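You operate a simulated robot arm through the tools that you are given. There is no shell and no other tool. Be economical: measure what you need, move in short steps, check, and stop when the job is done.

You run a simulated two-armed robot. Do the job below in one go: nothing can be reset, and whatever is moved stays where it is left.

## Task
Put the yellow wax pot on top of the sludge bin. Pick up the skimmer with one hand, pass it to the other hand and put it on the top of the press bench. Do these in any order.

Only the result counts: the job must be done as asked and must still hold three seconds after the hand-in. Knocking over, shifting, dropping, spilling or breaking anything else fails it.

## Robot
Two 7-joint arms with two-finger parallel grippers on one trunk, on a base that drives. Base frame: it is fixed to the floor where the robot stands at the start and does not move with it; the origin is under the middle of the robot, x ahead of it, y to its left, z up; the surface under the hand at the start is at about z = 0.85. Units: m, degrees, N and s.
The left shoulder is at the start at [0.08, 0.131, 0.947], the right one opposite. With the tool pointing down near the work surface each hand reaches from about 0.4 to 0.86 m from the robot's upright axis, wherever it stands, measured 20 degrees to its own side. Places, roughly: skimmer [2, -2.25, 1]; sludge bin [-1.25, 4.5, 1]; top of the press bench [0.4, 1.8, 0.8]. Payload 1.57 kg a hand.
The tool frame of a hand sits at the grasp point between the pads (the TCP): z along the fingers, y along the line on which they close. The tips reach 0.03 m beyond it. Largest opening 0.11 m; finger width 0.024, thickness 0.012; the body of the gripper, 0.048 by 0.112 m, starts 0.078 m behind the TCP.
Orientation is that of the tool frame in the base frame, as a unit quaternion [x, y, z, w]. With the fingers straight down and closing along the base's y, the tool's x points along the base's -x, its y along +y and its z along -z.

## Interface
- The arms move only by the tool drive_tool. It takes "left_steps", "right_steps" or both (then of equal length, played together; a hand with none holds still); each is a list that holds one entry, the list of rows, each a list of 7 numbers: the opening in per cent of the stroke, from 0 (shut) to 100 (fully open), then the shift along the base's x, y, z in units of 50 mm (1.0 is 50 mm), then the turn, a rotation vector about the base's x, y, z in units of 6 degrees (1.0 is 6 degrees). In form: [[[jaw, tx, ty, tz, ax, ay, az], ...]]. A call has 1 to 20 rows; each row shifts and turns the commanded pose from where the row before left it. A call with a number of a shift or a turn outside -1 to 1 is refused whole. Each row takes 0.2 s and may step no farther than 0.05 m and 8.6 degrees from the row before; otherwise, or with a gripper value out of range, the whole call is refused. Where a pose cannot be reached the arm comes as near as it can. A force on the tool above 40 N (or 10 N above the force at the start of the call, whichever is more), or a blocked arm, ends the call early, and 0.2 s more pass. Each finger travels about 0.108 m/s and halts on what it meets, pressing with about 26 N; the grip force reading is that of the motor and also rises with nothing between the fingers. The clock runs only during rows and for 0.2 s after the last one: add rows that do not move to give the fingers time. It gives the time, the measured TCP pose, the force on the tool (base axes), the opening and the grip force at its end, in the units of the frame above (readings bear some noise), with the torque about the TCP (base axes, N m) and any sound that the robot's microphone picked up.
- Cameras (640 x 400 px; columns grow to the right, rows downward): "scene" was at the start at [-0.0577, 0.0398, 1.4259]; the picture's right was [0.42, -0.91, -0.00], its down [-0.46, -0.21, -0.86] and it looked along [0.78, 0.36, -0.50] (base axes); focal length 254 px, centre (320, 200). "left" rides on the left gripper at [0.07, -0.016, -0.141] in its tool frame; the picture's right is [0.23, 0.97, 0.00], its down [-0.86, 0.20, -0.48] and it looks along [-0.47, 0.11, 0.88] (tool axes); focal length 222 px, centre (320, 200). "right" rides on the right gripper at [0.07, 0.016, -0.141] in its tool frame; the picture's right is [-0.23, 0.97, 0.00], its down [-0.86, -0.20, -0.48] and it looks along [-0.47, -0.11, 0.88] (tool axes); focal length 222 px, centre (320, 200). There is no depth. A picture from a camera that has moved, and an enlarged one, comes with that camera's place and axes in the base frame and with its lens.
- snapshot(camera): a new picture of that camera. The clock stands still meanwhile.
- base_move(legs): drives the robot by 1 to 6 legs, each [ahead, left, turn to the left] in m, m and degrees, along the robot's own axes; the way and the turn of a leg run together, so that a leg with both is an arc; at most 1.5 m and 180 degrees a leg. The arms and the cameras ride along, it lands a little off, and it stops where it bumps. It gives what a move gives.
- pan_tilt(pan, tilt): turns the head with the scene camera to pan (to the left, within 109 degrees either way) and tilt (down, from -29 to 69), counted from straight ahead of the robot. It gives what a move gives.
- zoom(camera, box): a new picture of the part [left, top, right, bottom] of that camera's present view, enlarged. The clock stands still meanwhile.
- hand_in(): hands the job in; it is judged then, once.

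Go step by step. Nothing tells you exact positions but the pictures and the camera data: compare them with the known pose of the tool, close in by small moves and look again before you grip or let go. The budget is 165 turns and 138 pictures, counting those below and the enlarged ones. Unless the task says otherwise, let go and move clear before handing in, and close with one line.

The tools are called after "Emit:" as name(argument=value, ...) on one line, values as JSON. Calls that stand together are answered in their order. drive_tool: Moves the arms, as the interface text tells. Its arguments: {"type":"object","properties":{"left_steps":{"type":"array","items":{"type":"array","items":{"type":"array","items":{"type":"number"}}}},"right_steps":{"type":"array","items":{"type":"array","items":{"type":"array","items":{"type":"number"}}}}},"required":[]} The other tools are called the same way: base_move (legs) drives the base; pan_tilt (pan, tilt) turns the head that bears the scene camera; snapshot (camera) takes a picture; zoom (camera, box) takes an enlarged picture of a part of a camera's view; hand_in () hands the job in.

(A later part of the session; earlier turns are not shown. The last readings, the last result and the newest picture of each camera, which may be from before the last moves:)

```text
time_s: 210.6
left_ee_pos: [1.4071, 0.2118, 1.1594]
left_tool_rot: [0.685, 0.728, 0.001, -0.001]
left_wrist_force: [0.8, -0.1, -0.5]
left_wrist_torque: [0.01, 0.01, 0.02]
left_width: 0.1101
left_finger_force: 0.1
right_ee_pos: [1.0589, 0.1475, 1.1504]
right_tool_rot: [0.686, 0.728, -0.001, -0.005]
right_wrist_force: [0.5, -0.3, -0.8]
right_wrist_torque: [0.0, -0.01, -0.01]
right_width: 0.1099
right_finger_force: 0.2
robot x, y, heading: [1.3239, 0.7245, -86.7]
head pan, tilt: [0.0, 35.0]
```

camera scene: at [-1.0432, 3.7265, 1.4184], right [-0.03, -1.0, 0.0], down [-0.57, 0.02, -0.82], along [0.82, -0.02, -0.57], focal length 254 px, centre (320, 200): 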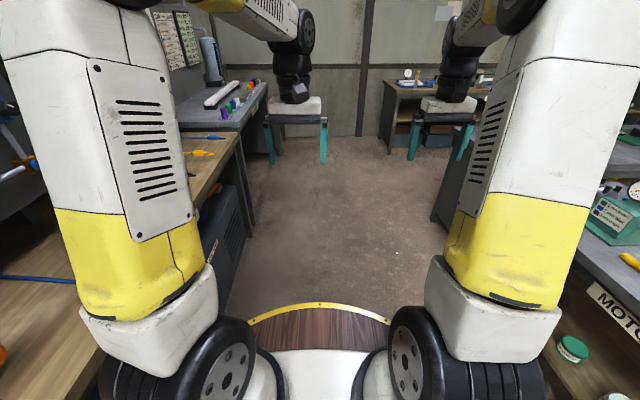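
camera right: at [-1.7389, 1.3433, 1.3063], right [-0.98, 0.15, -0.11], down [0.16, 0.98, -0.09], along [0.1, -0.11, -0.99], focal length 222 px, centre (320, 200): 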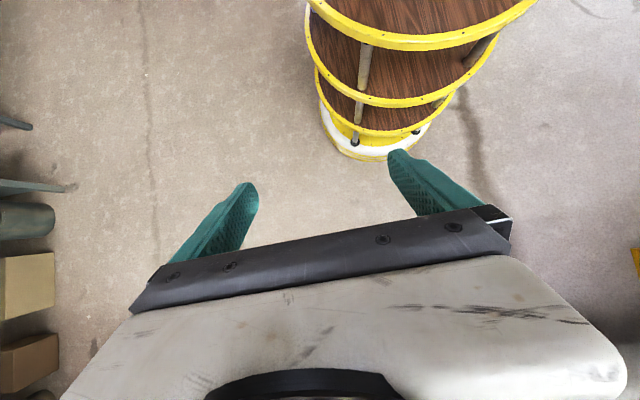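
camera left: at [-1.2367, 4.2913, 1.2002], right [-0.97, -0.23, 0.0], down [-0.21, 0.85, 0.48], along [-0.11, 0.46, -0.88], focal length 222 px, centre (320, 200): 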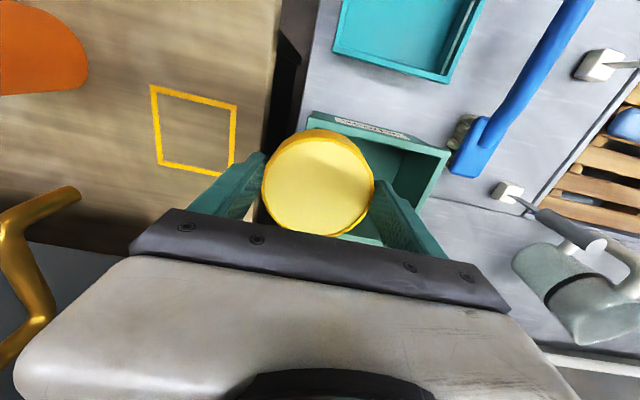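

Correcting the drift and driving on to the skimmer, then facing the CHECK bench.

Emit:
base_move(legs=[[0, -0.1, -3.3], [1.45, 0, 0], [1.4, 0, 0]])

```text
time_s: 225.2
left_ee_pos: [1.284, -2.659, 1.1592]
left_tool_rot: [0.708, 0.706, -0.001, -0.001]
left_wrist_force: [-0.2, -0.4, 0.5]
left_wrist_torque: [0.01, -0.03, -0.02]
left_width: 0.1099
left_finger_force: 0.0
right_ee_pos: [0.9312, -2.7033, 1.1503]
right_tool_rot: [0.709, 0.705, -0.002, -0.005]
right_wrist_force: [0.3, -0.1, -0.6]
right_wrist_torque: [-0.01, 0.0, -0.01]
right_width: 0.11
right_finger_force: 0.0
robot x, y, heading: [1.2311, -2.1424, -90.1]
head pan, tilt: [0.0, 35.0]
```

Emit:
base_move(legs=[[0, 0, 90]])

Emit:
pan_tilt(pan=0, tilt=35)

Emit:
snapshot(camera="scene")

```text
time_s: 229.4
left_ee_pos: [1.746, -2.0861, 1.159]
left_tool_rot: [-0.005, 1.0, 0.0, -0.001]
left_wrist_force: [-0.6, -0.8, 1.3]
left_wrist_torque: [0.01, 0.03, -0.03]
left_width: 0.1098
left_finger_force: 0.0
right_ee_pos: [1.7936, -2.4363, 1.1495]
right_tool_rot: [-0.005, 1.0, -0.005, -0.002]
right_wrist_force: [0.1, -0.1, 0.7]
right_wrist_torque: [-0.02, -0.01, 0.01]
right_width: 0.1099
right_finger_force: 0.0
robot x, y, heading: [1.2312, -2.1451, 0.8]
head pan, tilt: [0.0, 35.0]
```

```text
time_s: 230.0
left_ee_pos: [1.7461, -2.0855, 1.1604]
left_tool_rot: [-0.005, 1.0, 0.0, -0.001]
left_wrist_force: [0.5, 0.3, 0.0]
left_wrist_torque: [-0.03, 0.01, -0.03]
left_width: 0.11
left_finger_force: 0.1
right_ee_pos: [1.7936, -2.4371, 1.1494]
right_tool_rot: [-0.005, 1.0, -0.004, -0.002]
right_wrist_force: [-0.2, -0.3, -0.1]
right_wrist_torque: [-0.02, 0.04, 0.01]
right_width: 0.1098
right_finger_force: 0.0
robot x, y, heading: [1.2338, -2.1461, 0.4]
head pan, tilt: [0.0, 35.0]
```

```text
79 pictures are left
camera scene: at [1.1801, -2.1441, 1.4184], right [0.01, -1.0, 0.0], down [-0.57, -0.01, -0.82], along [0.82, 0.01, -0.57], focal length 254 px, centre (320, 200)
```

scene: 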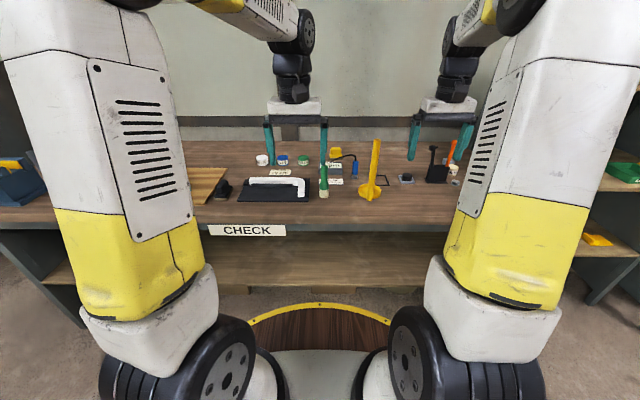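

Skimmer at about [2.005, −2.325]. Moving 0.13 m closer and pitching the right hand so the fingers point forward-down for a grip on the lower handle.

Emit:
base_move(legs=[[0.13, 0, -0.4]])

Emit:
drive_tool(right_steps=[[[100, -0.4, 0, 0, 0, -1, 0], [100, -0.4, 0, 0, 0, -1, 0], [100, -0.4, 0, 0, 0, -1, 0], [100, -0.4, 0, 0, 0, -1, 0], [100, -0.4, 0, 0, 0, -1, 0], [100, -0.4, 0, 0, 0, -1, 0], [100, 0, 0, 0, 0, -1, 0], [100, 0, 0, 0, 0, -1, 0], [100, 0, 0, 0, 0, 0, 0]]])

Emit:
snapshot(camera="scene")

Emit:
snapshot(camera="right")

```text
time_s: 231.3
left_ee_pos: [1.8743, -2.0881, 1.1586]
left_tool_rot: [-0.003, 1.0, 0.0, 0.0]
left_wrist_force: [-0.2, -0.8, -0.4]
left_wrist_torque: [0.02, 0.0, 0.0]
left_width: 0.1099
left_finger_force: 0.0
right_ee_pos: [1.9208, -2.4393, 1.1499]
right_tool_rot: [-0.002, 1.0, -0.004, -0.003]
right_wrist_force: [0.0, 1.2, 0.3]
right_wrist_torque: [-0.01, 0.02, -0.01]
right_width: 0.1097
right_finger_force: 0.0
robot x, y, heading: [1.3603, -2.1451, 0.2]
head pan, tilt: [0.0, 35.0]
```

```text
time_s: 233.3
left_ee_pos: [1.8752, -2.0876, 1.1584]
left_tool_rot: [-0.002, 1.0, 0.0, -0.001]
left_wrist_force: [0.3, -0.2, -0.6]
left_wrist_torque: [0.04, 0.01, 0.02]
left_width: 0.1098
left_finger_force: 0.1
right_ee_pos: [1.8012, -2.4399, 1.1502]
right_tool_rot: [-0.001, 0.914, -0.005, 0.405]
right_wrist_force: [0.2, 0.2, 0.1]
right_wrist_torque: [-0.02, 0.01, -0.01]
right_width: 0.1102
right_finger_force: 0.0
robot x, y, heading: [1.3591, -2.1427, 0.4]
head pan, tilt: [0.0, 35.0]
```

```text
78 pictures are left
camera scene: at [1.3089, -2.1427, 1.4184], right [0.01, -1.0, 0.0], down [-0.57, 0.0, -0.82], along [0.82, 0.0, -0.57], focal length 254 px, centre (320, 200)
```

scene: 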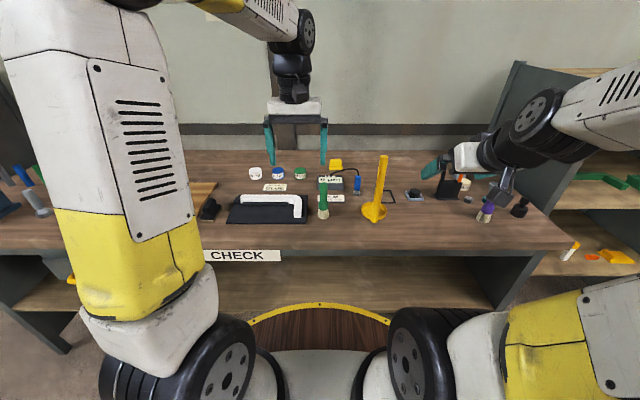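

```text
77 pictures are left
camera right: at [1.6475, -2.4231, 1.1932], right [0.16, 0.97, 0.16], down [0.22, -0.19, 0.96], along [0.96, -0.11, -0.24], focal length 222 px, centre (320, 200)
```

right: 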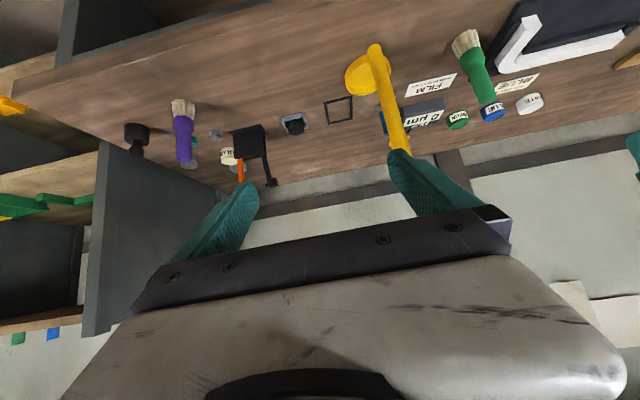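

Now bring the right hand in front of the handle at z≈0.957, 12 cm short, and check.

Emit:
drive_tool(right_steps=[[[100, 0.32, 0.46, -0.77, 0, 0, 0], [100, 0.32, 0.46, -0.77, 0, 0, 0], [100, 0.32, 0.46, -0.77, 0, 0, 0], [100, 0.32, 0.46, -0.77, 0, 0, 0], [100, 0.32, 0.46, -0.77, 0, 0, 0], [100, 0, 0, 0, 0, 0, 0]]])

Emit:
zoom(camera="scene", box=[300, 120, 460, 240])

Emit:
snapshot(camera="right")

```text
time_s: 234.7
left_ee_pos: [1.8742, -2.0879, 1.159]
left_tool_rot: [-0.002, 1.0, 0.0, -0.001]
left_wrist_force: [0.1, 0.1, -0.3]
left_wrist_torque: [-0.02, 0.01, 0.0]
left_width: 0.1099
left_finger_force: 0.1
right_ee_pos: [1.9058, -2.3368, 0.9744]
right_tool_rot: [0.0, 0.914, -0.005, 0.405]
right_wrist_force: [0.3, 0.1, 0.3]
right_wrist_torque: [0.02, -0.01, -0.02]
right_width: 0.11
right_finger_force: 0.0
right hand out of reach, approached as far as the arm can: row 2, 3
robot x, y, heading: [1.3589, -2.1421, 0.0]
head pan, tilt: [0.0, 35.0]
```

```text
3.33 times, centred on (380, 180) of scene
camera zoom: at [1.3089, -2.1428, 1.4184], right [0.01, -1.0, 0.0], down [-0.57, 0.0, -0.82], along [0.82, 0.0, -0.57], focal length 846 px, centre (120, 267)
```

zoom: 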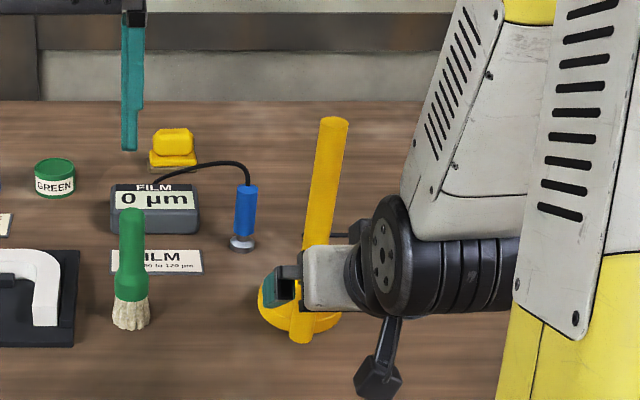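

```text
75 pictures are left
camera right: at [1.7519, -2.3203, 1.018], right [0.16, 0.97, 0.16], down [0.22, -0.19, 0.96], along [0.96, -0.11, -0.25], focal length 222 px, centre (320, 200)
```

right: 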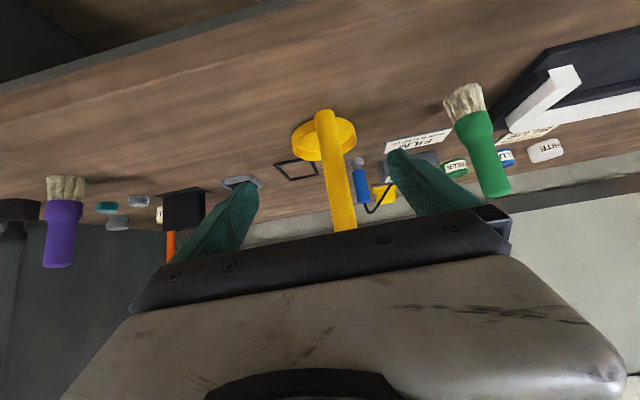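

Handle lies between the fingers, at about [1.993, −2.322]. Advancing to it.

Emit:
drive_tool(right_steps=[[[100, 0.4, 0.28, -0.1, 0, 0, 0], [100, 0.5, 0, -0.1, 0, 0, 0], [100, 0.4, 0, 0, 0, 0, 0], [100, 0, 0, 0, 0, 0, 0]]])

Emit:
snapshot(camera="right")

Emit:
zoom(camera="scene", box=[300, 120, 460, 240])

```text
time_s: 235.7
left_ee_pos: [1.8746, -2.0872, 1.1605]
left_tool_rot: [-0.002, 1.0, -0.001, -0.001]
left_wrist_force: [0.0, 0.1, -1.5]
left_wrist_torque: [-0.01, -0.04, 0.01]
left_width: 0.1103
left_finger_force: 0.1
right_ee_pos: [1.9713, -2.3191, 0.9627]
right_tool_rot: [-0.001, 0.914, -0.004, 0.405]
right_wrist_force: [-0.1, 0.0, -0.2]
right_wrist_torque: [0.03, -0.01, 0.0]
right_width: 0.11
right_finger_force: 0.1
robot x, y, heading: [1.3589, -2.1426, 0.5]
head pan, tilt: [0.0, 35.0]
```

```text
74 pictures are left
camera right: at [1.8181, -2.3023, 1.0052], right [0.16, 0.97, 0.16], down [0.22, -0.19, 0.96], along [0.96, -0.11, -0.24], focal length 222 px, centre (320, 200)
```

right: 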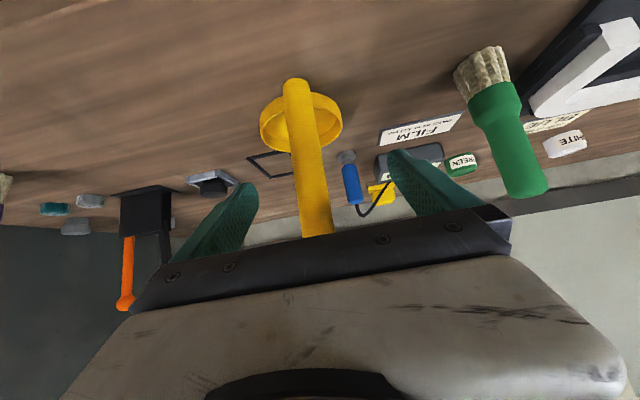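

```text
3.33 times, centred on (380, 180) of scene
camera zoom: at [1.3089, -2.1427, 1.4184], right [0.01, -1.0, 0.0], down [-0.57, 0.0, -0.82], along [0.82, 0.0, -0.57], focal length 846 px, centre (120, 267)
```

zoom: 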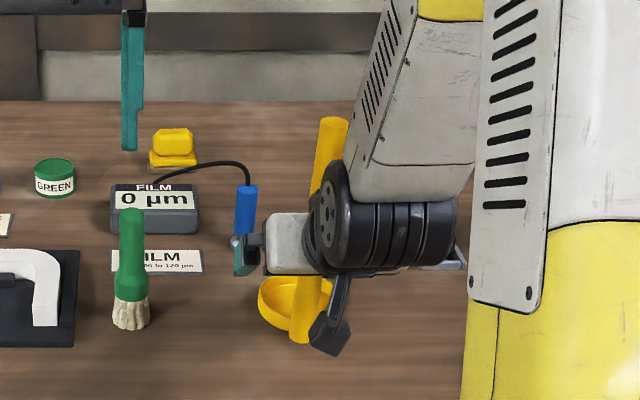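

Centering and advancing the last 2 cm, then closing.

Emit:
drive_tool(right_steps=[[[100, 0.2, -0.08, 0, 0, 0, 0], [100, 0.2, 0, -0.05, 0, 0, 0], [100, 0, 0, 0, 0, 0, 0]]])

Emit:
snapshot(camera="right")

```text
time_s: 236.5
left_ee_pos: [1.8752, -2.0874, 1.1588]
left_tool_rot: [-0.003, 1.0, -0.001, -0.001]
left_wrist_force: [-0.6, -0.2, 0.9]
left_wrist_torque: [-0.04, 0.02, 0.01]
left_width: 0.1098
left_finger_force: 0.0
right_ee_pos: [1.991, -2.3253, 0.9593]
right_tool_rot: [-0.001, 0.915, -0.005, 0.404]
right_wrist_force: [-0.5, 0.5, -0.4]
right_wrist_torque: [0.03, 0.02, 0.0]
right_width: 0.11
right_finger_force: 0.1
robot x, y, heading: [1.3619, -2.1445, 0.4]
head pan, tilt: [0.0, 35.0]
```

```text
72 pictures are left
camera right: at [1.8379, -2.3076, 1.0021], right [0.16, 0.97, 0.16], down [0.22, -0.19, 0.96], along [0.96, -0.11, -0.25], focal length 222 px, centre (320, 200)
```

right: 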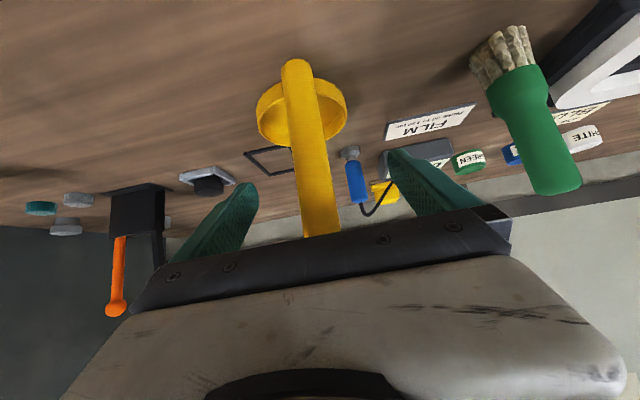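

Closing on the handle.

Emit:
drive_tool(right_steps=[[[60, 0, 0, 0, 0, 0, 0], [40, 0, 0, 0, 0, 0, 0], [25, 0, 0, 0, 0, 0, 0], [10, 0, 0, 0, 0, 0, 0], [0, 0, 0, 0, 0, 0, 0], [0, 0, 0, 0, 0, 0, 0], [0, 0, 0, 0, 0, 0, 0]]])

Emit:
snapshot(camera="right")

```text
time_s: 238.1
left_ee_pos: [1.8751, -2.0865, 1.1592]
left_tool_rot: [-0.003, 1.0, 0.001, -0.001]
left_wrist_force: [0.5, 0.5, 1.1]
left_wrist_torque: [0.0, 0.02, 0.01]
left_width: 0.1099
left_finger_force: 0.0
right_ee_pos: [1.9909, -2.3251, 0.959]
right_tool_rot: [0.0, 0.914, -0.006, 0.405]
right_wrist_force: [-0.2, 1.0, 0.4]
right_wrist_torque: [0.16, -0.06, 0.04]
right_width: 0.0231
right_finger_force: 26.0
robot x, y, heading: [1.3618, -2.1425, 0.3]
head pan, tilt: [0.0, 35.0]
```

```text
71 pictures are left
camera right: at [1.8378, -2.3075, 1.0022], right [0.16, 0.97, 0.16], down [0.22, -0.19, 0.96], along [0.96, -0.11, -0.24], focal length 222 px, centre (320, 200)
```

right: 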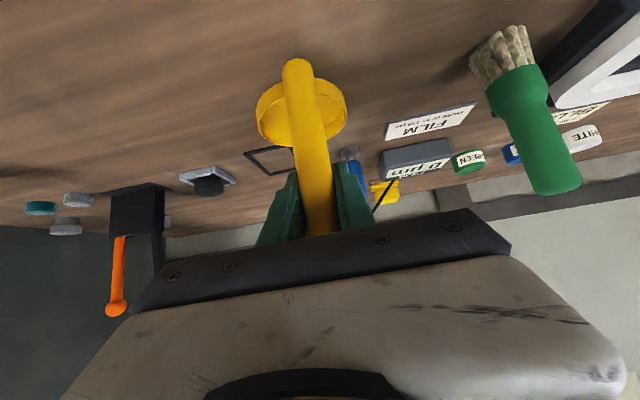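

Held (23 mm). Lifting straight up.

Emit:
drive_tool(right_steps=[[[0, 0, 0, 0.3, 0, 0, 0], [0, 0, 0, 0.6, 0, 0, 0], [0, 0, 0, 0.7, 0, 0, 0], [0, -0.3, 0, 0.7, 0, 0, 0], [0, -0.5, 0, 0.5, 0, 0, 0], [0, 0, 0, 0, 0, 0, 0]]])

Emit:
snapshot(camera="scene")

```text
time_s: 239.5
left_ee_pos: [1.8744, -2.0884, 1.16]
left_tool_rot: [-0.001, 1.0, 0.0, -0.001]
left_wrist_force: [0.2, -0.4, -0.2]
left_wrist_torque: [0.03, 0.0, -0.05]
left_width: 0.11
left_finger_force: 0.0
right_ee_pos: [1.9487, -2.3239, 1.0985]
right_tool_rot: [0.001, 0.915, -0.006, 0.404]
right_wrist_force: [-0.7, -0.4, -1.7]
right_wrist_torque: [0.02, 0.02, 0.05]
right_width: 0.0233
right_finger_force: 26.0
robot x, y, heading: [1.3591, -2.1445, 0.2]
head pan, tilt: [0.0, 35.0]
```

```text
70 pictures are left
camera scene: at [1.3089, -2.1434, 1.4184], right [0.0, -1.0, 0.0], down [-0.57, 0.0, -0.82], along [0.82, 0.0, -0.57], focal length 254 px, centre (320, 200)
```

scene: 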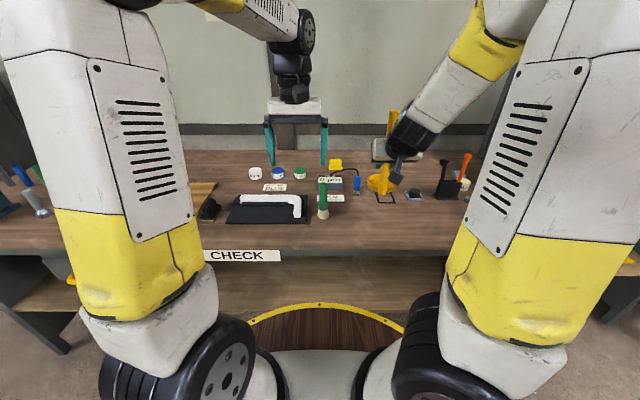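

Skimmer is in the right hand. Backing off from the bench for the handover, then bringing the right hand toward the middle and the left up with a −45° yaw.

Emit:
base_move(legs=[[-0.3, 0, 0]])

Emit:
drive_tool(right_steps=[[[0, 0, 0.3, 0, 0, 0, 0], [0, 0, 0.5, 0, 0, 0, 0], [0, 0, 0.5, 0, 0, 0, 0], [0, 0, 0.5, 0, 0, 0, 0], [0, 0, 0.5, 0, 0, 0, 0], [0, 0, 0, 0, 0, 0, 0], [0, 0, 0, 0, 0, 0, 0], [0, 0, 0, 0, 0, 0, 0], [0, 0, 0, 0, 0, 0, 0]]], left_steps=[[[100, 0, 0.3, 0.5, 0, 0, -1], [100, 0, 0.3, 0.5, 0, 0, -1], [100, 0, 0.3, 0.5, 0, 0, -1], [100, 0, 0.2, 0.5, 0, 0, -1], [100, 0, 0, 0.5, 0, 0, -1], [100, 0, 0, 0.3, 0, 0, -1], [100, 0, 0, 0, 0, 0, -1], [100, 0, 0, 0, 0, 0, -0.5], [100, 0, 0, 0, 0, 0, 0]]])

Emit:
pan_tilt(pan=0, tilt=20)

Emit:
snapshot(camera="scene")

Emit:
snapshot(camera="left")

```text
time_s: 241.5
left_ee_pos: [1.5795, -2.091, 1.1578]
left_tool_rot: [0.0, 1.0, 0.0, -0.001]
left_wrist_force: [0.2, 0.0, -0.9]
left_wrist_torque: [-0.01, -0.03, -0.01]
left_width: 0.1099
left_finger_force: 0.0
right_ee_pos: [1.6544, -2.3275, 1.0981]
right_tool_rot: [0.003, 0.915, -0.006, 0.404]
right_wrist_force: [-0.3, 0.9, -1.0]
right_wrist_torque: [-0.01, 0.03, 0.0]
right_width: 0.0231
right_finger_force: 26.0
robot x, y, heading: [1.0656, -2.1456, 0.1]
head pan, tilt: [0.0, 35.0]
```

```text
time_s: 243.5
left_ee_pos: [1.5792, -2.0341, 1.3007]
left_tool_rot: [0.383, 0.924, 0.0, 0.0]
left_wrist_force: [1.1, -0.2, 0.4]
left_wrist_torque: [-0.01, 0.0, 0.01]
left_width: 0.1098
left_finger_force: 0.1
right_ee_pos: [1.6532, -2.2122, 1.0994]
right_tool_rot: [0.002, 0.915, -0.007, 0.404]
right_wrist_force: [-0.6, -0.3, -1.2]
right_wrist_torque: [0.0, 0.02, -0.01]
right_width: 0.0229
right_finger_force: 25.8
robot x, y, heading: [1.065, -2.1436, -0.0]
head pan, tilt: [0.0, 35.0]
```

```text
time_s: 244.3
left_ee_pos: [1.5799, -2.0347, 1.2995]
left_tool_rot: [0.383, 0.924, 0.0, 0.0]
left_wrist_force: [-0.2, -1.0, 0.2]
left_wrist_torque: [-0.04, 0.0, -0.03]
left_width: 0.11
left_finger_force: 0.1
right_ee_pos: [1.6537, -2.2113, 1.0989]
right_tool_rot: [0.002, 0.915, -0.006, 0.404]
right_wrist_force: [0.0, -0.3, -0.7]
right_wrist_torque: [0.0, 0.0, -0.04]
right_width: 0.0231
right_finger_force: 26.1
robot x, y, heading: [1.0642, -2.1457, -0.0]
head pan, tilt: [0.0, 20.0]
```

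```text
69 pictures are left
camera scene: at [1.0188, -2.1433, 1.4422], right [0.0, -1.0, 0.0], down [-0.34, 0.0, -0.94], along [0.94, 0.0, -0.34], focal length 254 px, centre (320, 200)
```

scene: 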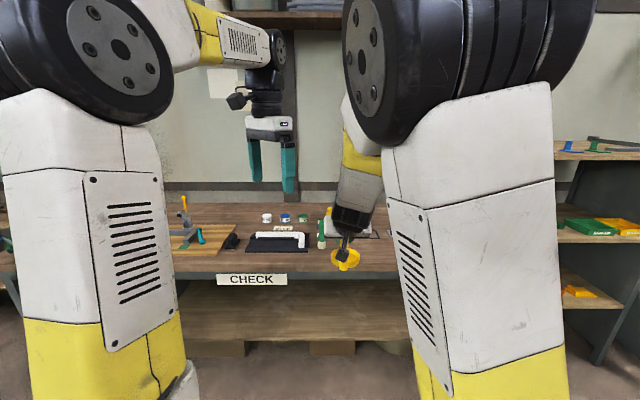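

```text
68 pictures are left
camera left: at [1.5189, -1.9967, 1.4417], right [0.53, 0.85, 0.0], down [0.75, -0.46, 0.48], along [0.41, -0.25, -0.88], focal length 222 px, centre (320, 200)
```

left: 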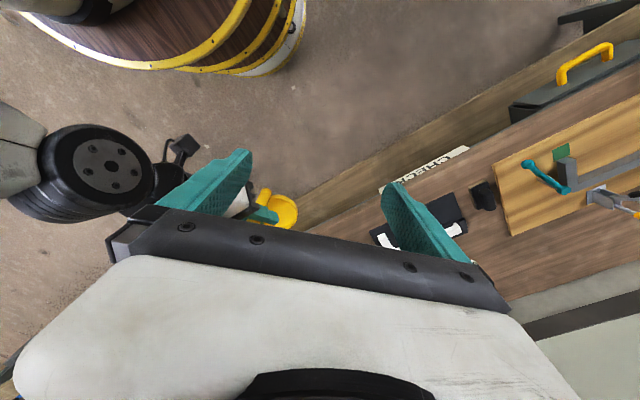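

The right arm blocks the head view, so I'll rely on the hand cameras. Moving the left hand above the handle top.

Emit:
drive_tool(left_steps=[[[100, 0.29, -0.6, 0.1, 0, 0, 0], [100, 0.29, -0.6, 0.1, 0, 0, 0], [100, 0.29, -0.6, 0, 0, 0, 0], [100, 0.29, -0.6, 0, 0, 0, 0], [100, 0.29, -0.6, 0, 0, 0, 0], [100, 0, -0.5, 0, 0, 0, 0], [100, 0, 0, 0, 0, 0, 0]]])

Emit:
snapshot(camera="left")

Emit:
snapshot(camera="right")

Emit:
snapshot(camera="scene")

```text
time_s: 245.9
left_ee_pos: [1.6506, -2.2128, 1.3082]
left_tool_rot: [0.382, 0.924, 0.001, -0.001]
left_wrist_force: [0.6, -0.2, -0.4]
left_wrist_torque: [-0.05, -0.01, -0.04]
left_width: 0.1101
left_finger_force: 0.0
right_ee_pos: [1.6542, -2.212, 1.0993]
right_tool_rot: [0.002, 0.915, -0.006, 0.404]
right_wrist_force: [0.1, 0.7, -0.5]
right_wrist_torque: [-0.01, 0.03, 0.0]
right_width: 0.0229
right_finger_force: 26.4
robot x, y, heading: [1.0645, -2.1485, 0.0]
head pan, tilt: [0.0, 20.0]
```

```text
67 pictures are left
camera left: at [1.591, -2.1753, 1.4493], right [0.53, 0.85, 0.0], down [0.75, -0.46, 0.48], along [0.41, -0.25, -0.88], focal length 222 px, centre (320, 200)
```

left: 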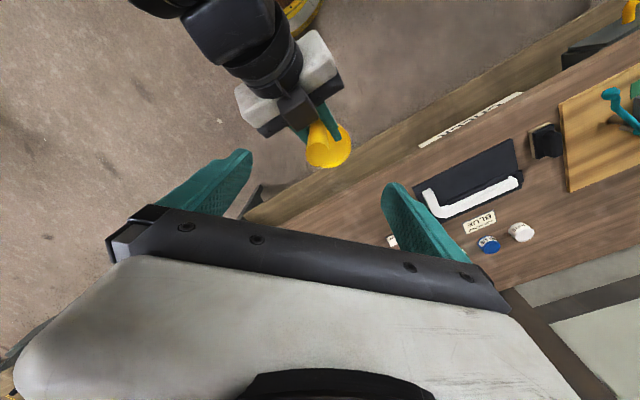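

```text
66 pictures are left
camera right: at [1.5011, -2.1942, 1.1425], right [0.16, 0.97, 0.16], down [0.22, -0.19, 0.96], along [0.96, -0.12, -0.24], focal length 222 px, centre (320, 200)
```

right: 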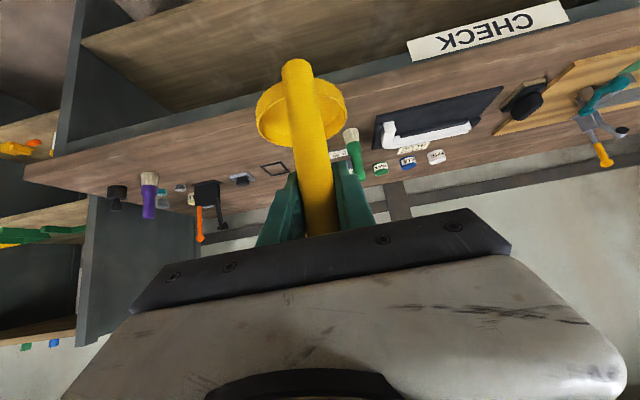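

```text
65 pictures are left
camera scene: at [1.0189, -2.1434, 1.4423], right [0.0, -1.0, 0.0], down [-0.34, 0.0, -0.94], along [0.94, 0.0, -0.34], focal length 254 px, centre (320, 200)
```

scene: 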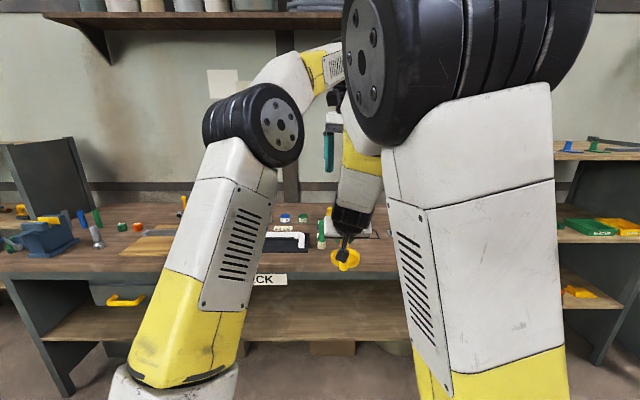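

Emit:
zoom(camera="left", box=[250, 80, 410, 200])

```text
3.33 times, centred on (330, 140) of left
camera zoom: at [1.591, -2.1753, 1.4493], right [0.53, 0.85, 0.0], down [0.75, -0.46, 0.48], along [0.41, -0.25, -0.88], focal length 740 px, centre (287, 400)
```

zoom: 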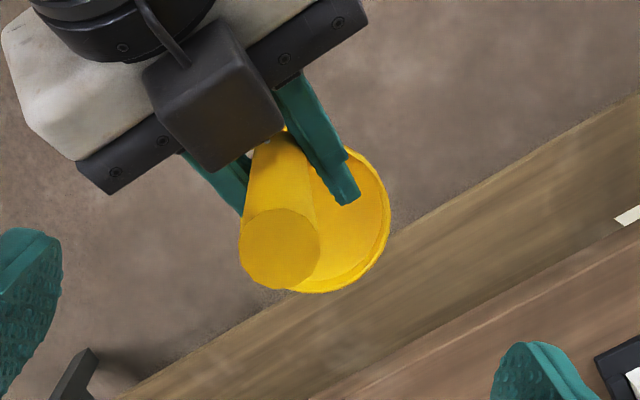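

Handle top is at [1.6455, −2.211], z≈1.236. The −45° yaw would bring a finger near the right palm, so I turn the left hand back to close along y, then descend only to a shallow grip.

Emit:
drive_tool(left_steps=[[[100, -0.05, 0, 0, 0, 0, 1], [100, 0, 0, 0, 0, 0, 1], [100, 0, 0, 0, 0, 0, 1], [100, 0, 0, 0, 0, 0, 1], [100, 0, 0, 0, 0, 0, 1], [100, 0, 0, 0, 0, 0, 1], [100, 0, 0, 0, 0, 0, 1], [100, 0, 0, 0, 0, 0, 0.5], [100, 0, 0, 0, 0, 0, 0]]])

Emit:
snapshot(camera="left")

```text
time_s: 247.9
left_ee_pos: [1.6497, -2.2108, 1.3086]
left_tool_rot: [-0.001, 1.0, -0.001, 0.0]
left_wrist_force: [1.2, 0.5, -0.3]
left_wrist_torque: [0.01, -0.01, 0.0]
left_width: 0.1102
left_finger_force: 0.1
right_ee_pos: [1.6539, -2.2122, 1.0989]
right_tool_rot: [0.002, 0.915, -0.006, 0.404]
right_wrist_force: [0.1, 0.3, -0.6]
right_wrist_torque: [0.02, 0.03, -0.01]
right_width: 0.0231
right_finger_force: 26.1
robot x, y, heading: [1.0665, -2.1472, 0.1]
head pan, tilt: [0.0, 20.0]
```

```text
63 pictures are left
camera left: at [1.5816, -2.2266, 1.451], right [-0.23, 0.97, 0.0], down [0.86, 0.2, 0.48], along [0.47, 0.11, -0.88], focal length 222 px, centre (320, 200)
```

left: 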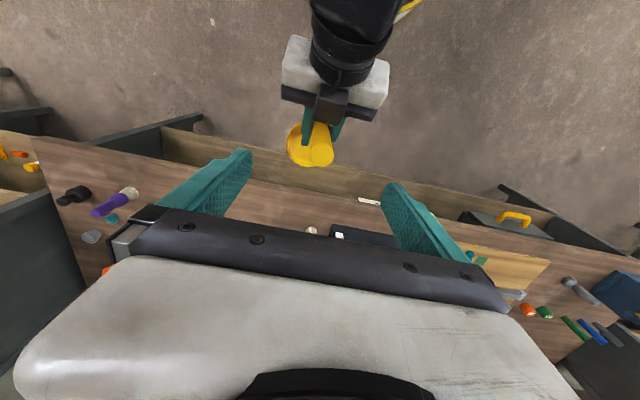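

Aligned within 3 mm. Descending to a shallow grip at z≈1.226.

Emit:
drive_tool(left_steps=[[[100, 0.02, 0, -0.6, 0, 0, 0], [100, 0, 0, -0.6, 0, 0, 0], [100, 0, 0, -0.44, 0, 0, 0], [100, 0, 0, 0, 0, 0, 0]]])

Emit:
snapshot(camera="left")

Emit:
zoom(camera="scene", box=[280, 80, 440, 280])

```text
time_s: 248.9
left_ee_pos: [1.6504, -2.2106, 1.23]
left_tool_rot: [-0.001, 1.0, -0.001, -0.001]
left_wrist_force: [0.4, 0.1, -0.6]
left_wrist_torque: [-0.02, -0.02, 0.0]
left_width: 0.1098
left_finger_force: 0.0
right_ee_pos: [1.6541, -2.2113, 1.099]
right_tool_rot: [0.002, 0.914, -0.006, 0.405]
right_wrist_force: [-0.9, 0.6, -1.3]
right_wrist_torque: [-0.01, 0.06, 0.0]
right_width: 0.023
right_finger_force: 25.9
robot x, y, heading: [1.0694, -2.1457, -0.0]
head pan, tilt: [0.0, 20.0]
```

```text
62 pictures are left
camera left: at [1.5826, -2.2266, 1.3709], right [-0.23, 0.97, 0.0], down [0.86, 0.2, 0.48], along [0.47, 0.11, -0.88], focal length 222 px, centre (320, 200)
```

left: 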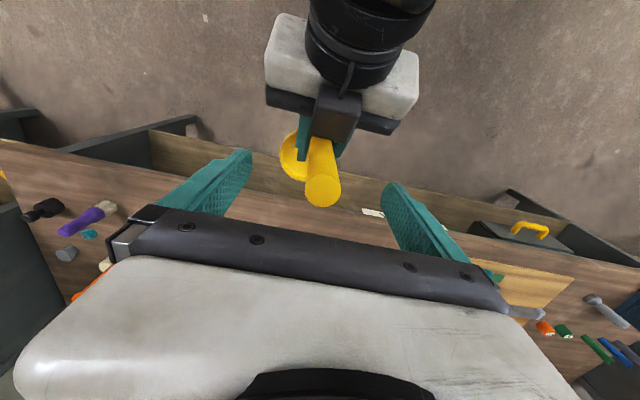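

```text
2.00 times, centred on (360, 180) of scene
camera zoom: at [1.0188, -2.1434, 1.4423], right [0.0, -1.0, 0.0], down [-0.34, 0.0, -0.94], along [0.94, 0.0, -0.34], focal length 508 px, centre (240, 240)
```

zoom: 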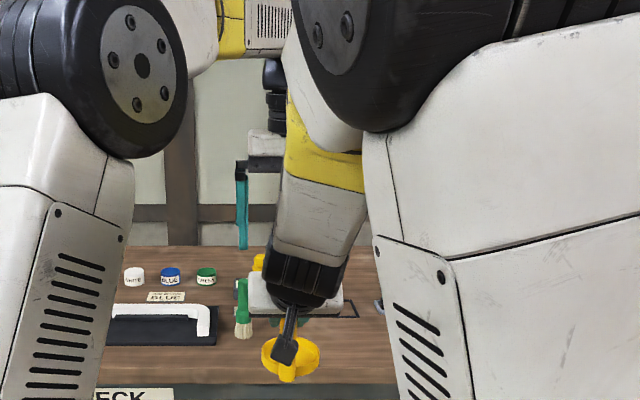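

Handle top is centred between the left fingers. Closing the left hand.

Emit:
drive_tool(left_steps=[[[70, 0, 0, 0, 0, 0, 0], [50, 0, 0, 0, 0, 0, 0], [35, 0, 0, 0, 0, 0, 0], [20, 0, 0, 0, 0, 0, 0], [0, 0, 0, 0, 0, 0, 0], [0, 0, 0, 0, 0, 0, 0], [0, 0, 0, 0, 0, 0, 0]]])

Emit:
snapshot(camera="left")

```text
time_s: 250.5
left_ee_pos: [1.6518, -2.2103, 1.2293]
left_tool_rot: [0.0, 1.0, 0.0, -0.002]
left_wrist_force: [1.5, -1.8, 0.4]
left_wrist_torque: [-0.35, 0.02, 0.02]
left_width: 0.0232
left_finger_force: 26.8
right_ee_pos: [1.6557, -2.2119, 1.0988]
right_tool_rot: [0.0, 0.915, -0.005, 0.404]
right_wrist_force: [-0.2, 1.7, -0.5]
right_wrist_torque: [0.07, -0.07, 0.01]
right_width: 0.0231
right_finger_force: 26.0
robot x, y, heading: [1.0648, -2.149, 0.2]
head pan, tilt: [0.0, 20.0]
```

```text
60 pictures are left
camera left: at [1.5826, -2.2267, 1.3711], right [-0.23, 0.97, 0.0], down [0.86, 0.2, 0.48], along [0.47, 0.11, -0.88], focal length 222 px, centre (320, 200)
```

left: 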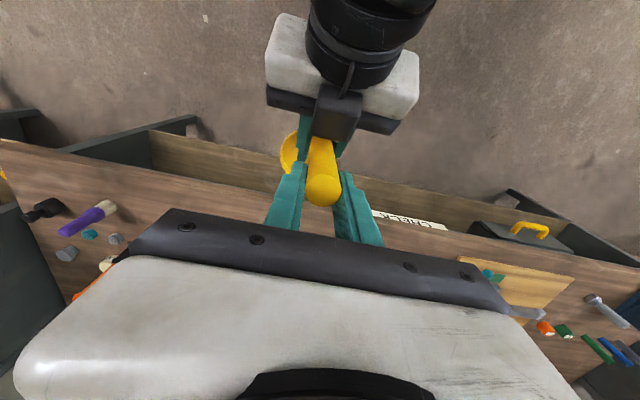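

Both hands hold it. Opening the right and withdrawing it straight back.

Emit:
drive_tool(right_steps=[[[20, 0, 0, 0, 0, 0, 0], [50, 0, 0, 0, 0, 0, 0], [80, 0, 0, 0, 0, 0, 0], [100, 0, 0, 0, 0, 0, 0], [100, 0, 0, 0, 0, 0, 0], [100, 0, 0, 0, 0, 0, 0]]])

Emit:
drive_tool(right_steps=[[[100, -0.5, 0, 0, 0, 0, 0], [100, -0.8, 0, 0, 0, 0, 0], [100, -0.6, -0.5, 0, 0, 0, 0], [100, -0.2, -0.9, 0, 0, 0, 0], [100, 0, -0.9, 0, 0, 0, 0], [100, 0, -0.9, 0, 0, 0, 0], [100, 0, 0, 0, 0, 0, 0]]])

Emit:
snapshot(camera="left")

Emit:
snapshot(camera="scene")

```text
time_s: 251.9
left_ee_pos: [1.6517, -2.2097, 1.2293]
left_tool_rot: [0.0, 1.0, -0.001, -0.001]
left_wrist_force: [-0.1, 1.3, 0.2]
left_wrist_torque: [-0.01, 0.02, -0.02]
left_width: 0.0234
left_finger_force: 25.3
right_ee_pos: [1.6535, -2.2122, 1.0983]
right_tool_rot: [0.002, 0.914, -0.006, 0.405]
right_wrist_force: [-1.0, -0.1, 0.0]
right_wrist_torque: [0.01, -0.03, 0.01]
right_width: 0.1102
right_finger_force: 0.1
robot x, y, heading: [1.0666, -2.1466, 0.2]
head pan, tilt: [0.0, 20.0]
```

```text
time_s: 253.5
left_ee_pos: [1.6508, -2.2111, 1.2295]
left_tool_rot: [-0.001, 1.0, 0.0, -0.001]
left_wrist_force: [-0.5, 0.3, 0.1]
left_wrist_torque: [0.05, 0.06, 0.03]
left_width: 0.0233
left_finger_force: 26.2
right_ee_pos: [1.5612, -2.3652, 1.1028]
right_tool_rot: [0.002, 0.914, -0.006, 0.405]
right_wrist_force: [0.8, 0.5, 0.3]
right_wrist_torque: [0.0, -0.01, 0.01]
right_width: 0.1101
right_finger_force: 0.1
right hand out of reach, approached as far as the arm can: row 4
robot x, y, heading: [1.0646, -2.1436, 0.1]
head pan, tilt: [0.0, 20.0]
```

```text
59 pictures are left
camera left: at [1.5826, -2.2266, 1.3711], right [-0.23, 0.97, 0.0], down [0.86, 0.2, 0.48], along [0.47, 0.11, -0.88], focal length 222 px, centre (320, 200)
```

left: 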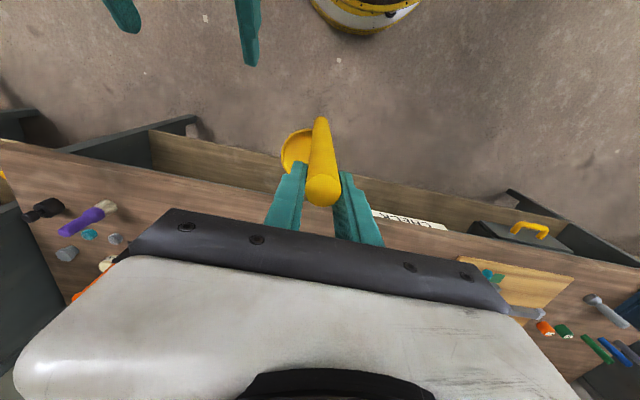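

```text
58 pictures are left
camera scene: at [1.0188, -2.1433, 1.4423], right [0.0, -1.0, 0.0], down [-0.34, 0.0, -0.94], along [0.94, 0.0, -0.34], focal length 254 px, centre (320, 200)
```

scene: 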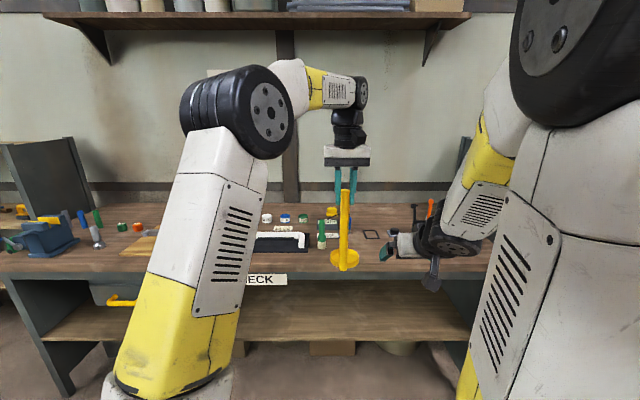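

Handover succeeded; the skimmer hangs vertically in the left hand. Restoring the right hand's posture and bringing the left to a carrying pose.

Emit:
drive_tool(right_steps=[[[100, 0, -0.2, 0.1, 0, 1, 0], [100, 0, -0.2, 0.1, 0, 1, 0], [100, 0, -0.2, 0.1, 0, 1, 0], [100, 0, -0.2, 0.1, 0, 1, 0], [100, 0, -0.2, 0.1, 0, 1, 0], [100, 0, -0.2, 0.1, 0, 1, 0], [100, 0, 0, 0, 0, 1, 0], [100, 0, 0, 0, 0, 1, 0], [100, 0, 0, 0, 0, 0, 0]]], left_steps=[[[0, -0.2, 0.5, 0.1, 0, 0, 0], [0, -0.2, 0.6, 0.1, 0, 0, 0], [0, -0.2, 0.6, 0.1, 0, 0, 0], [0, -0.2, 0.6, 0.1, 0, 0, 0], [0, -0.2, 0.6, 0.1, 0, 0, 0], [0, -0.2, 0.6, 0.1, 0, 0, 0], [0, 0, 0.3, 0, 0, 0, 0], [0, 0, 0, 0, 0, 0, 0], [0, 0, 0, 0, 0, 0, 0]]])

Emit:
snapshot(camera="scene")

```text
time_s: 255.5
left_ee_pos: [1.592, -2.0193, 1.2568]
left_tool_rot: [0.0, 1.0, 0.0, 0.0]
left_wrist_force: [-0.7, -0.5, -1.0]
left_wrist_torque: [0.02, 0.05, -0.03]
left_width: 0.0231
left_finger_force: 26.3
right_ee_pos: [1.5599, -2.4172, 1.1335]
right_tool_rot: [-0.001, 1.0, -0.006, -0.004]
right_wrist_force: [0.6, 0.6, 0.0]
right_wrist_torque: [0.0, -0.01, 0.0]
right_width: 0.1097
right_finger_force: 0.0
right hand out of reach, approached as far as the arm can: row 1
robot x, y, heading: [1.0679, -2.1433, -0.0]
head pan, tilt: [0.0, 20.0]
```

```text
57 pictures are left
camera scene: at [1.0188, -2.1433, 1.4423], right [0.0, -1.0, 0.0], down [-0.34, 0.0, -0.94], along [0.94, 0.0, -0.34], focal length 254 px, centre (320, 200)
```

scene: 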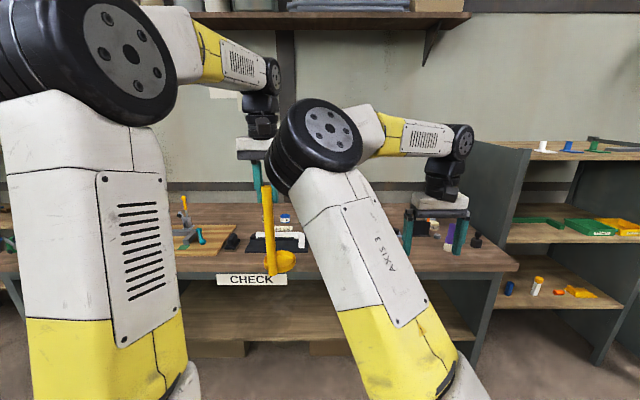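

Now driving north up the aisle to the press bench.

Emit:
base_move(legs=[[0, 0, 90], [1.3, -0.15, 0], [1.3, 0, 0]])

Emit:
pan_tilt(pan=40, tilt=30)

Emit:
snapshot(camera="scene")

```text
time_s: 271.7
left_ee_pos: [1.0504, 0.9076, 1.2557]
left_tool_rot: [0.717, -0.697, 0.001, 0.001]
left_wrist_force: [0.0, 0.0, -1.6]
left_wrist_torque: [-0.02, -0.02, 0.01]
left_width: 0.0232
left_finger_force: 26.1
right_ee_pos: [1.4491, 0.888, 1.1321]
right_tool_rot: [0.717, -0.697, 0.007, -0.003]
right_wrist_force: [-0.3, 0.4, 0.8]
right_wrist_torque: [0.0, 0.02, -0.01]
right_width: 0.1102
right_finger_force: 0.1
robot x, y, heading: [1.1883, 0.3856, 91.5]
head pan, tilt: [0.0, 20.0]
```

```text
time_s: 272.7
left_ee_pos: [1.0517, 0.908, 1.2568]
left_tool_rot: [0.717, -0.697, 0.001, 0.0]
left_wrist_force: [-0.3, -0.2, -0.5]
left_wrist_torque: [-0.04, -0.01, 0.03]
left_width: 0.0234
left_finger_force: 26.1
right_ee_pos: [1.4493, 0.8879, 1.1322]
right_tool_rot: [0.717, -0.697, 0.006, -0.002]
right_wrist_force: [-0.2, -0.3, -0.4]
right_wrist_torque: [0.05, -0.03, 0.02]
right_width: 0.11
right_finger_force: 0.0
robot x, y, heading: [1.1891, 0.3815, 91.6]
head pan, tilt: [40.0, 30.0]
```

```text
56 pictures are left
camera scene: at [1.1342, 0.315, 1.4262], right [0.75, 0.66, 0.0], down [0.33, -0.37, -0.87], along [-0.57, 0.65, -0.5], focal length 254 px, centre (320, 200)
```

scene: 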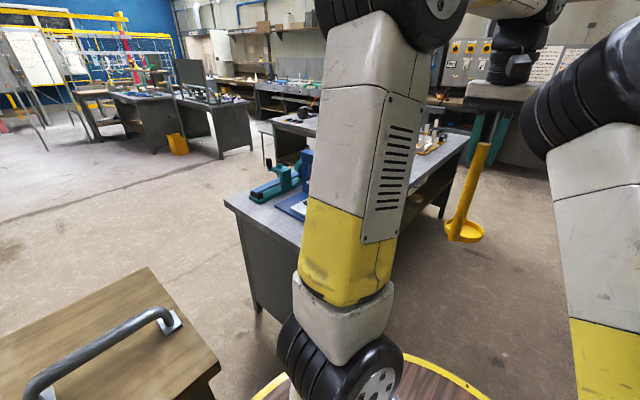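

Driving further up beside the bench, staying on the east side, and looking at the bench top.

Emit:
base_move(legs=[[0.9, -0.13, -1.5]])

Emit:
pan_tilt(pan=95, tilt=30)

Emit:
snapshot(camera="scene")

```text
time_s: 277.5
left_ee_pos: [1.1943, 1.8149, 1.2567]
left_tool_rot: [-0.703, 0.712, -0.001, 0.0]
left_wrist_force: [-0.1, 0.8, -0.8]
left_wrist_torque: [-0.07, 0.03, -0.02]
left_width: 0.0232
left_finger_force: 26.5
right_ee_pos: [1.5895, 1.7787, 1.1322]
right_tool_rot: [-0.704, 0.711, -0.006, 0.002]
right_wrist_force: [0.3, -0.1, -0.2]
right_wrist_torque: [0.0, -0.05, -0.01]
right_width: 0.1102
right_finger_force: 0.1
robot x, y, heading: [1.3143, 1.288, 89.5]
head pan, tilt: [40.0, 30.0]
```

```text
time_s: 278.8
left_ee_pos: [1.1929, 1.8147, 1.2575]
left_tool_rot: [-0.703, 0.711, 0.0, 0.0]
left_wrist_force: [0.7, 0.3, -0.7]
left_wrist_torque: [-0.06, 0.0, 0.01]
left_width: 0.0233
left_finger_force: 25.7
right_ee_pos: [1.5891, 1.7801, 1.1315]
right_tool_rot: [-0.703, 0.711, -0.007, 0.003]
right_wrist_force: [1.0, -0.6, -0.9]
right_wrist_torque: [-0.01, 0.02, 0.04]
right_width: 0.1101
right_finger_force: 0.0
robot x, y, heading: [1.3126, 1.293, 89.4]
head pan, tilt: [95.0, 30.0]
```

```text
55 pictures are left
camera scene: at [1.2202, 1.1433, 1.4262], right [-0.08, 1.0, 0.0], down [0.5, 0.04, -0.87], along [-0.86, -0.07, -0.5], focal length 254 px, centre (320, 200)
```

scene: 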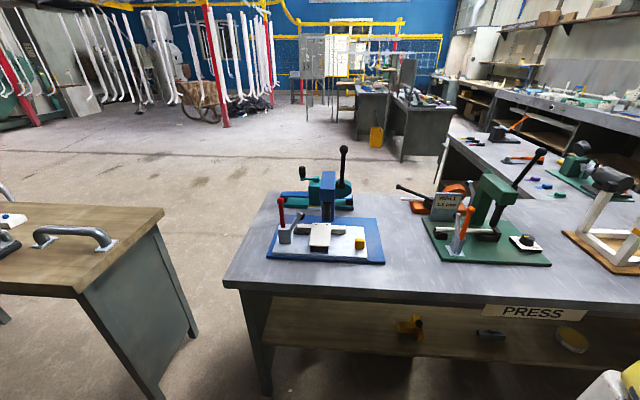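

There's a free bare patch at about x≈0.61, y≈1.40 between the blue and green press plates (bench z≈0.8). I'll raise the right hand, turn west and line up.

Emit:
drive_tool(right_steps=[[[100, 0, 0, 0.8, 0, 0, 0], [100, 0, 0, 0.8, 0, 0, 0], [100, 0, 0, 0.8, 0, 0, 0], [100, 0, 0, 0, 0, 0, 0]]])

Emit:
base_move(legs=[[0, 0, 90.5], [0, -0.2, 0]])

Emit:
pan_tilt(pan=0, tilt=40)

Emit:
snapshot(camera="scene")

Emit:
snapshot(camera="left")

```text
time_s: 279.8
left_ee_pos: [1.193, 1.8142, 1.2565]
left_tool_rot: [-0.703, 0.711, -0.002, -0.001]
left_wrist_force: [-0.5, 0.2, -0.5]
left_wrist_torque: [-0.02, -0.02, -0.01]
left_width: 0.023
left_finger_force: 25.5
right_ee_pos: [1.5895, 1.7813, 1.2515]
right_tool_rot: [-0.704, 0.711, -0.006, 0.003]
right_wrist_force: [-0.4, -1.0, 0.9]
right_wrist_torque: [-0.01, -0.01, 0.02]
right_width: 0.11
right_finger_force: 0.0
robot x, y, heading: [1.3086, 1.288, 89.6]
head pan, tilt: [95.0, 30.0]
```

```text
time_s: 285.2
left_ee_pos: [0.7862, 1.3679, 1.2569]
left_tool_rot: [1.0, 0.0, 0.0, 0.0]
left_wrist_force: [-0.2, -0.4, -1.8]
left_wrist_torque: [-0.03, -0.04, -0.01]
left_width: 0.0232
left_finger_force: 25.5
right_ee_pos: [0.8161, 1.7649, 1.2503]
right_tool_rot: [1.0, 0.0, 0.003, -0.006]
right_wrist_force: [1.2, -0.4, -0.3]
right_wrist_torque: [-0.01, 0.04, -0.01]
right_width: 0.1099
right_finger_force: 0.1
robot x, y, heading: [1.3133, 1.492, -180.1]
head pan, tilt: [95.0, 30.0]
```

```text
time_s: 286.9
left_ee_pos: [0.7867, 1.3676, 1.2563]
left_tool_rot: [1.0, 0.0, 0.0, 0.0]
left_wrist_force: [-0.1, 0.2, -0.8]
left_wrist_torque: [-0.01, -0.07, 0.01]
left_width: 0.0231
left_finger_force: 26.1
right_ee_pos: [0.8163, 1.7643, 1.2496]
right_tool_rot: [1.0, 0.001, 0.002, -0.006]
right_wrist_force: [-0.6, 0.2, 0.2]
right_wrist_torque: [0.01, -0.02, 0.0]
right_width: 0.1099
right_finger_force: 0.0
robot x, y, heading: [1.3109, 1.4923, -180.1]
head pan, tilt: [0.0, 40.0]
```

```text
54 pictures are left
camera scene: at [1.367, 1.494, 1.4109], right [0.0, 1.0, 0.0], down [0.64, 0.0, -0.77], along [-0.77, 0.0, -0.64], focal length 254 px, centre (320, 200)
```

scene: 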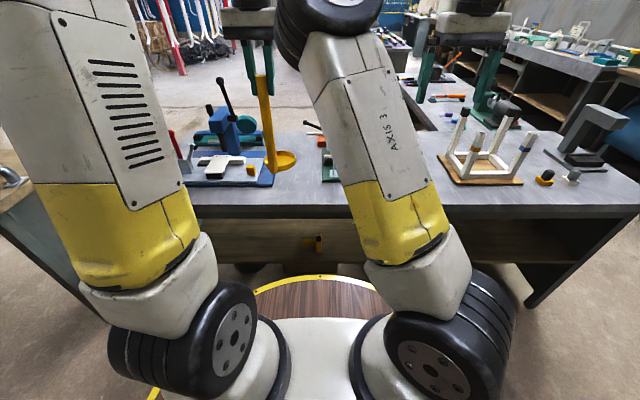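

```text
53 pictures are left
camera left: at [0.8568, 1.3844, 1.3987], right [0.23, -0.97, 0.0], down [-0.86, -0.2, 0.48], along [-0.47, -0.11, -0.88], focal length 222 px, centre (320, 200)
```

left: 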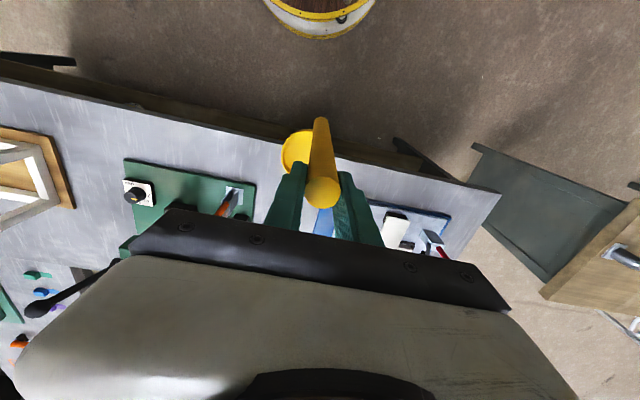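

The dish points ahead-right of the handle. Target: handle at [0.635, 1.375], clear of both plates. Moving over and lowering most of the way.

Emit:
drive_tool(left_steps=[[[0, -0.75, 0.04, 0, 0, 0, 0], [0, -0.8, 0.04, 0, 0, 0, 0], [0, -0.8, 0.04, 0, 0, 0, 0], [0, -0.75, 0.03, 0, 0, 0, 0], [0, 0, 0, -0.8, 0, 0, 0], [0, 0, 0, -0.8, 0, 0, 0], [0, 0, 0, -0.8, 0, 0, 0], [0, 0, 0, -0.6, 0, 0, 0], [0, 0, 0, 0, 0, 0, 0]]])

Emit:
snapshot(camera="left")

Emit:
zoom(camera="scene", box=[180, 60, 340, 220])

```text
time_s: 288.9
left_ee_pos: [0.6318, 1.3744, 1.1095]
left_tool_rot: [1.0, 0.001, -0.001, 0.0]
left_wrist_force: [-1.3, 0.0, 0.1]
left_wrist_torque: [0.01, -0.01, -0.01]
left_width: 0.0233
left_finger_force: 26.1
right_ee_pos: [0.8169, 1.7642, 1.2504]
right_tool_rot: [1.0, 0.001, 0.003, -0.006]
right_wrist_force: [0.5, -0.4, 0.2]
right_wrist_torque: [-0.02, 0.0, 0.04]
right_width: 0.1099
right_finger_force: 0.0
robot x, y, heading: [1.3121, 1.495, -179.9]
head pan, tilt: [0.0, 40.0]
```

```text
52 pictures are left
camera left: at [0.7028, 1.3916, 1.2508], right [0.23, -0.97, 0.0], down [-0.86, -0.2, 0.48], along [-0.47, -0.11, -0.88], focal length 222 px, centre (320, 200)
```

left: 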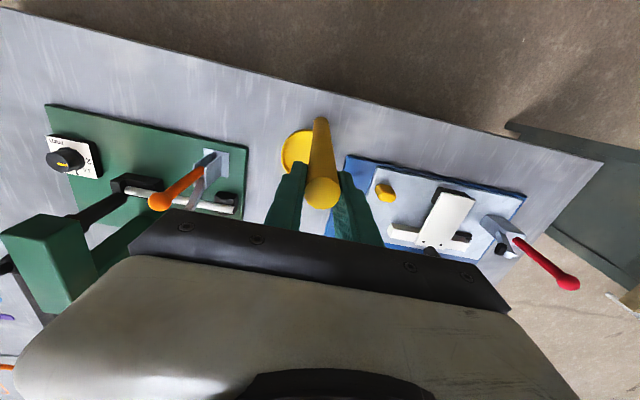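

```text
2.50 times, centred on (260, 140) of scene
camera zoom: at [1.3669, 1.4941, 1.4109], right [0.0, 1.0, 0.0], down [0.64, 0.0, -0.77], along [-0.77, 0.0, -0.64], focal length 635 px, centre (470, 350)
```

zoom: 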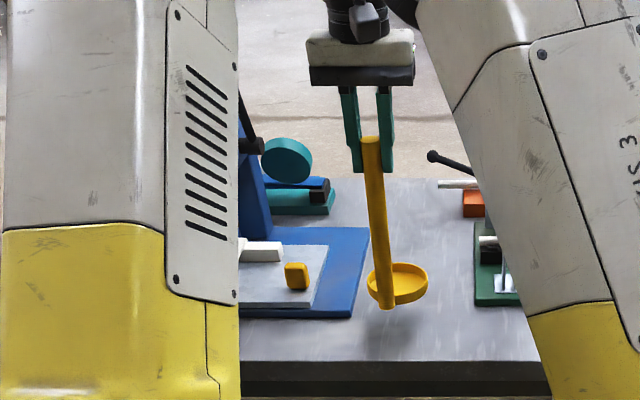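

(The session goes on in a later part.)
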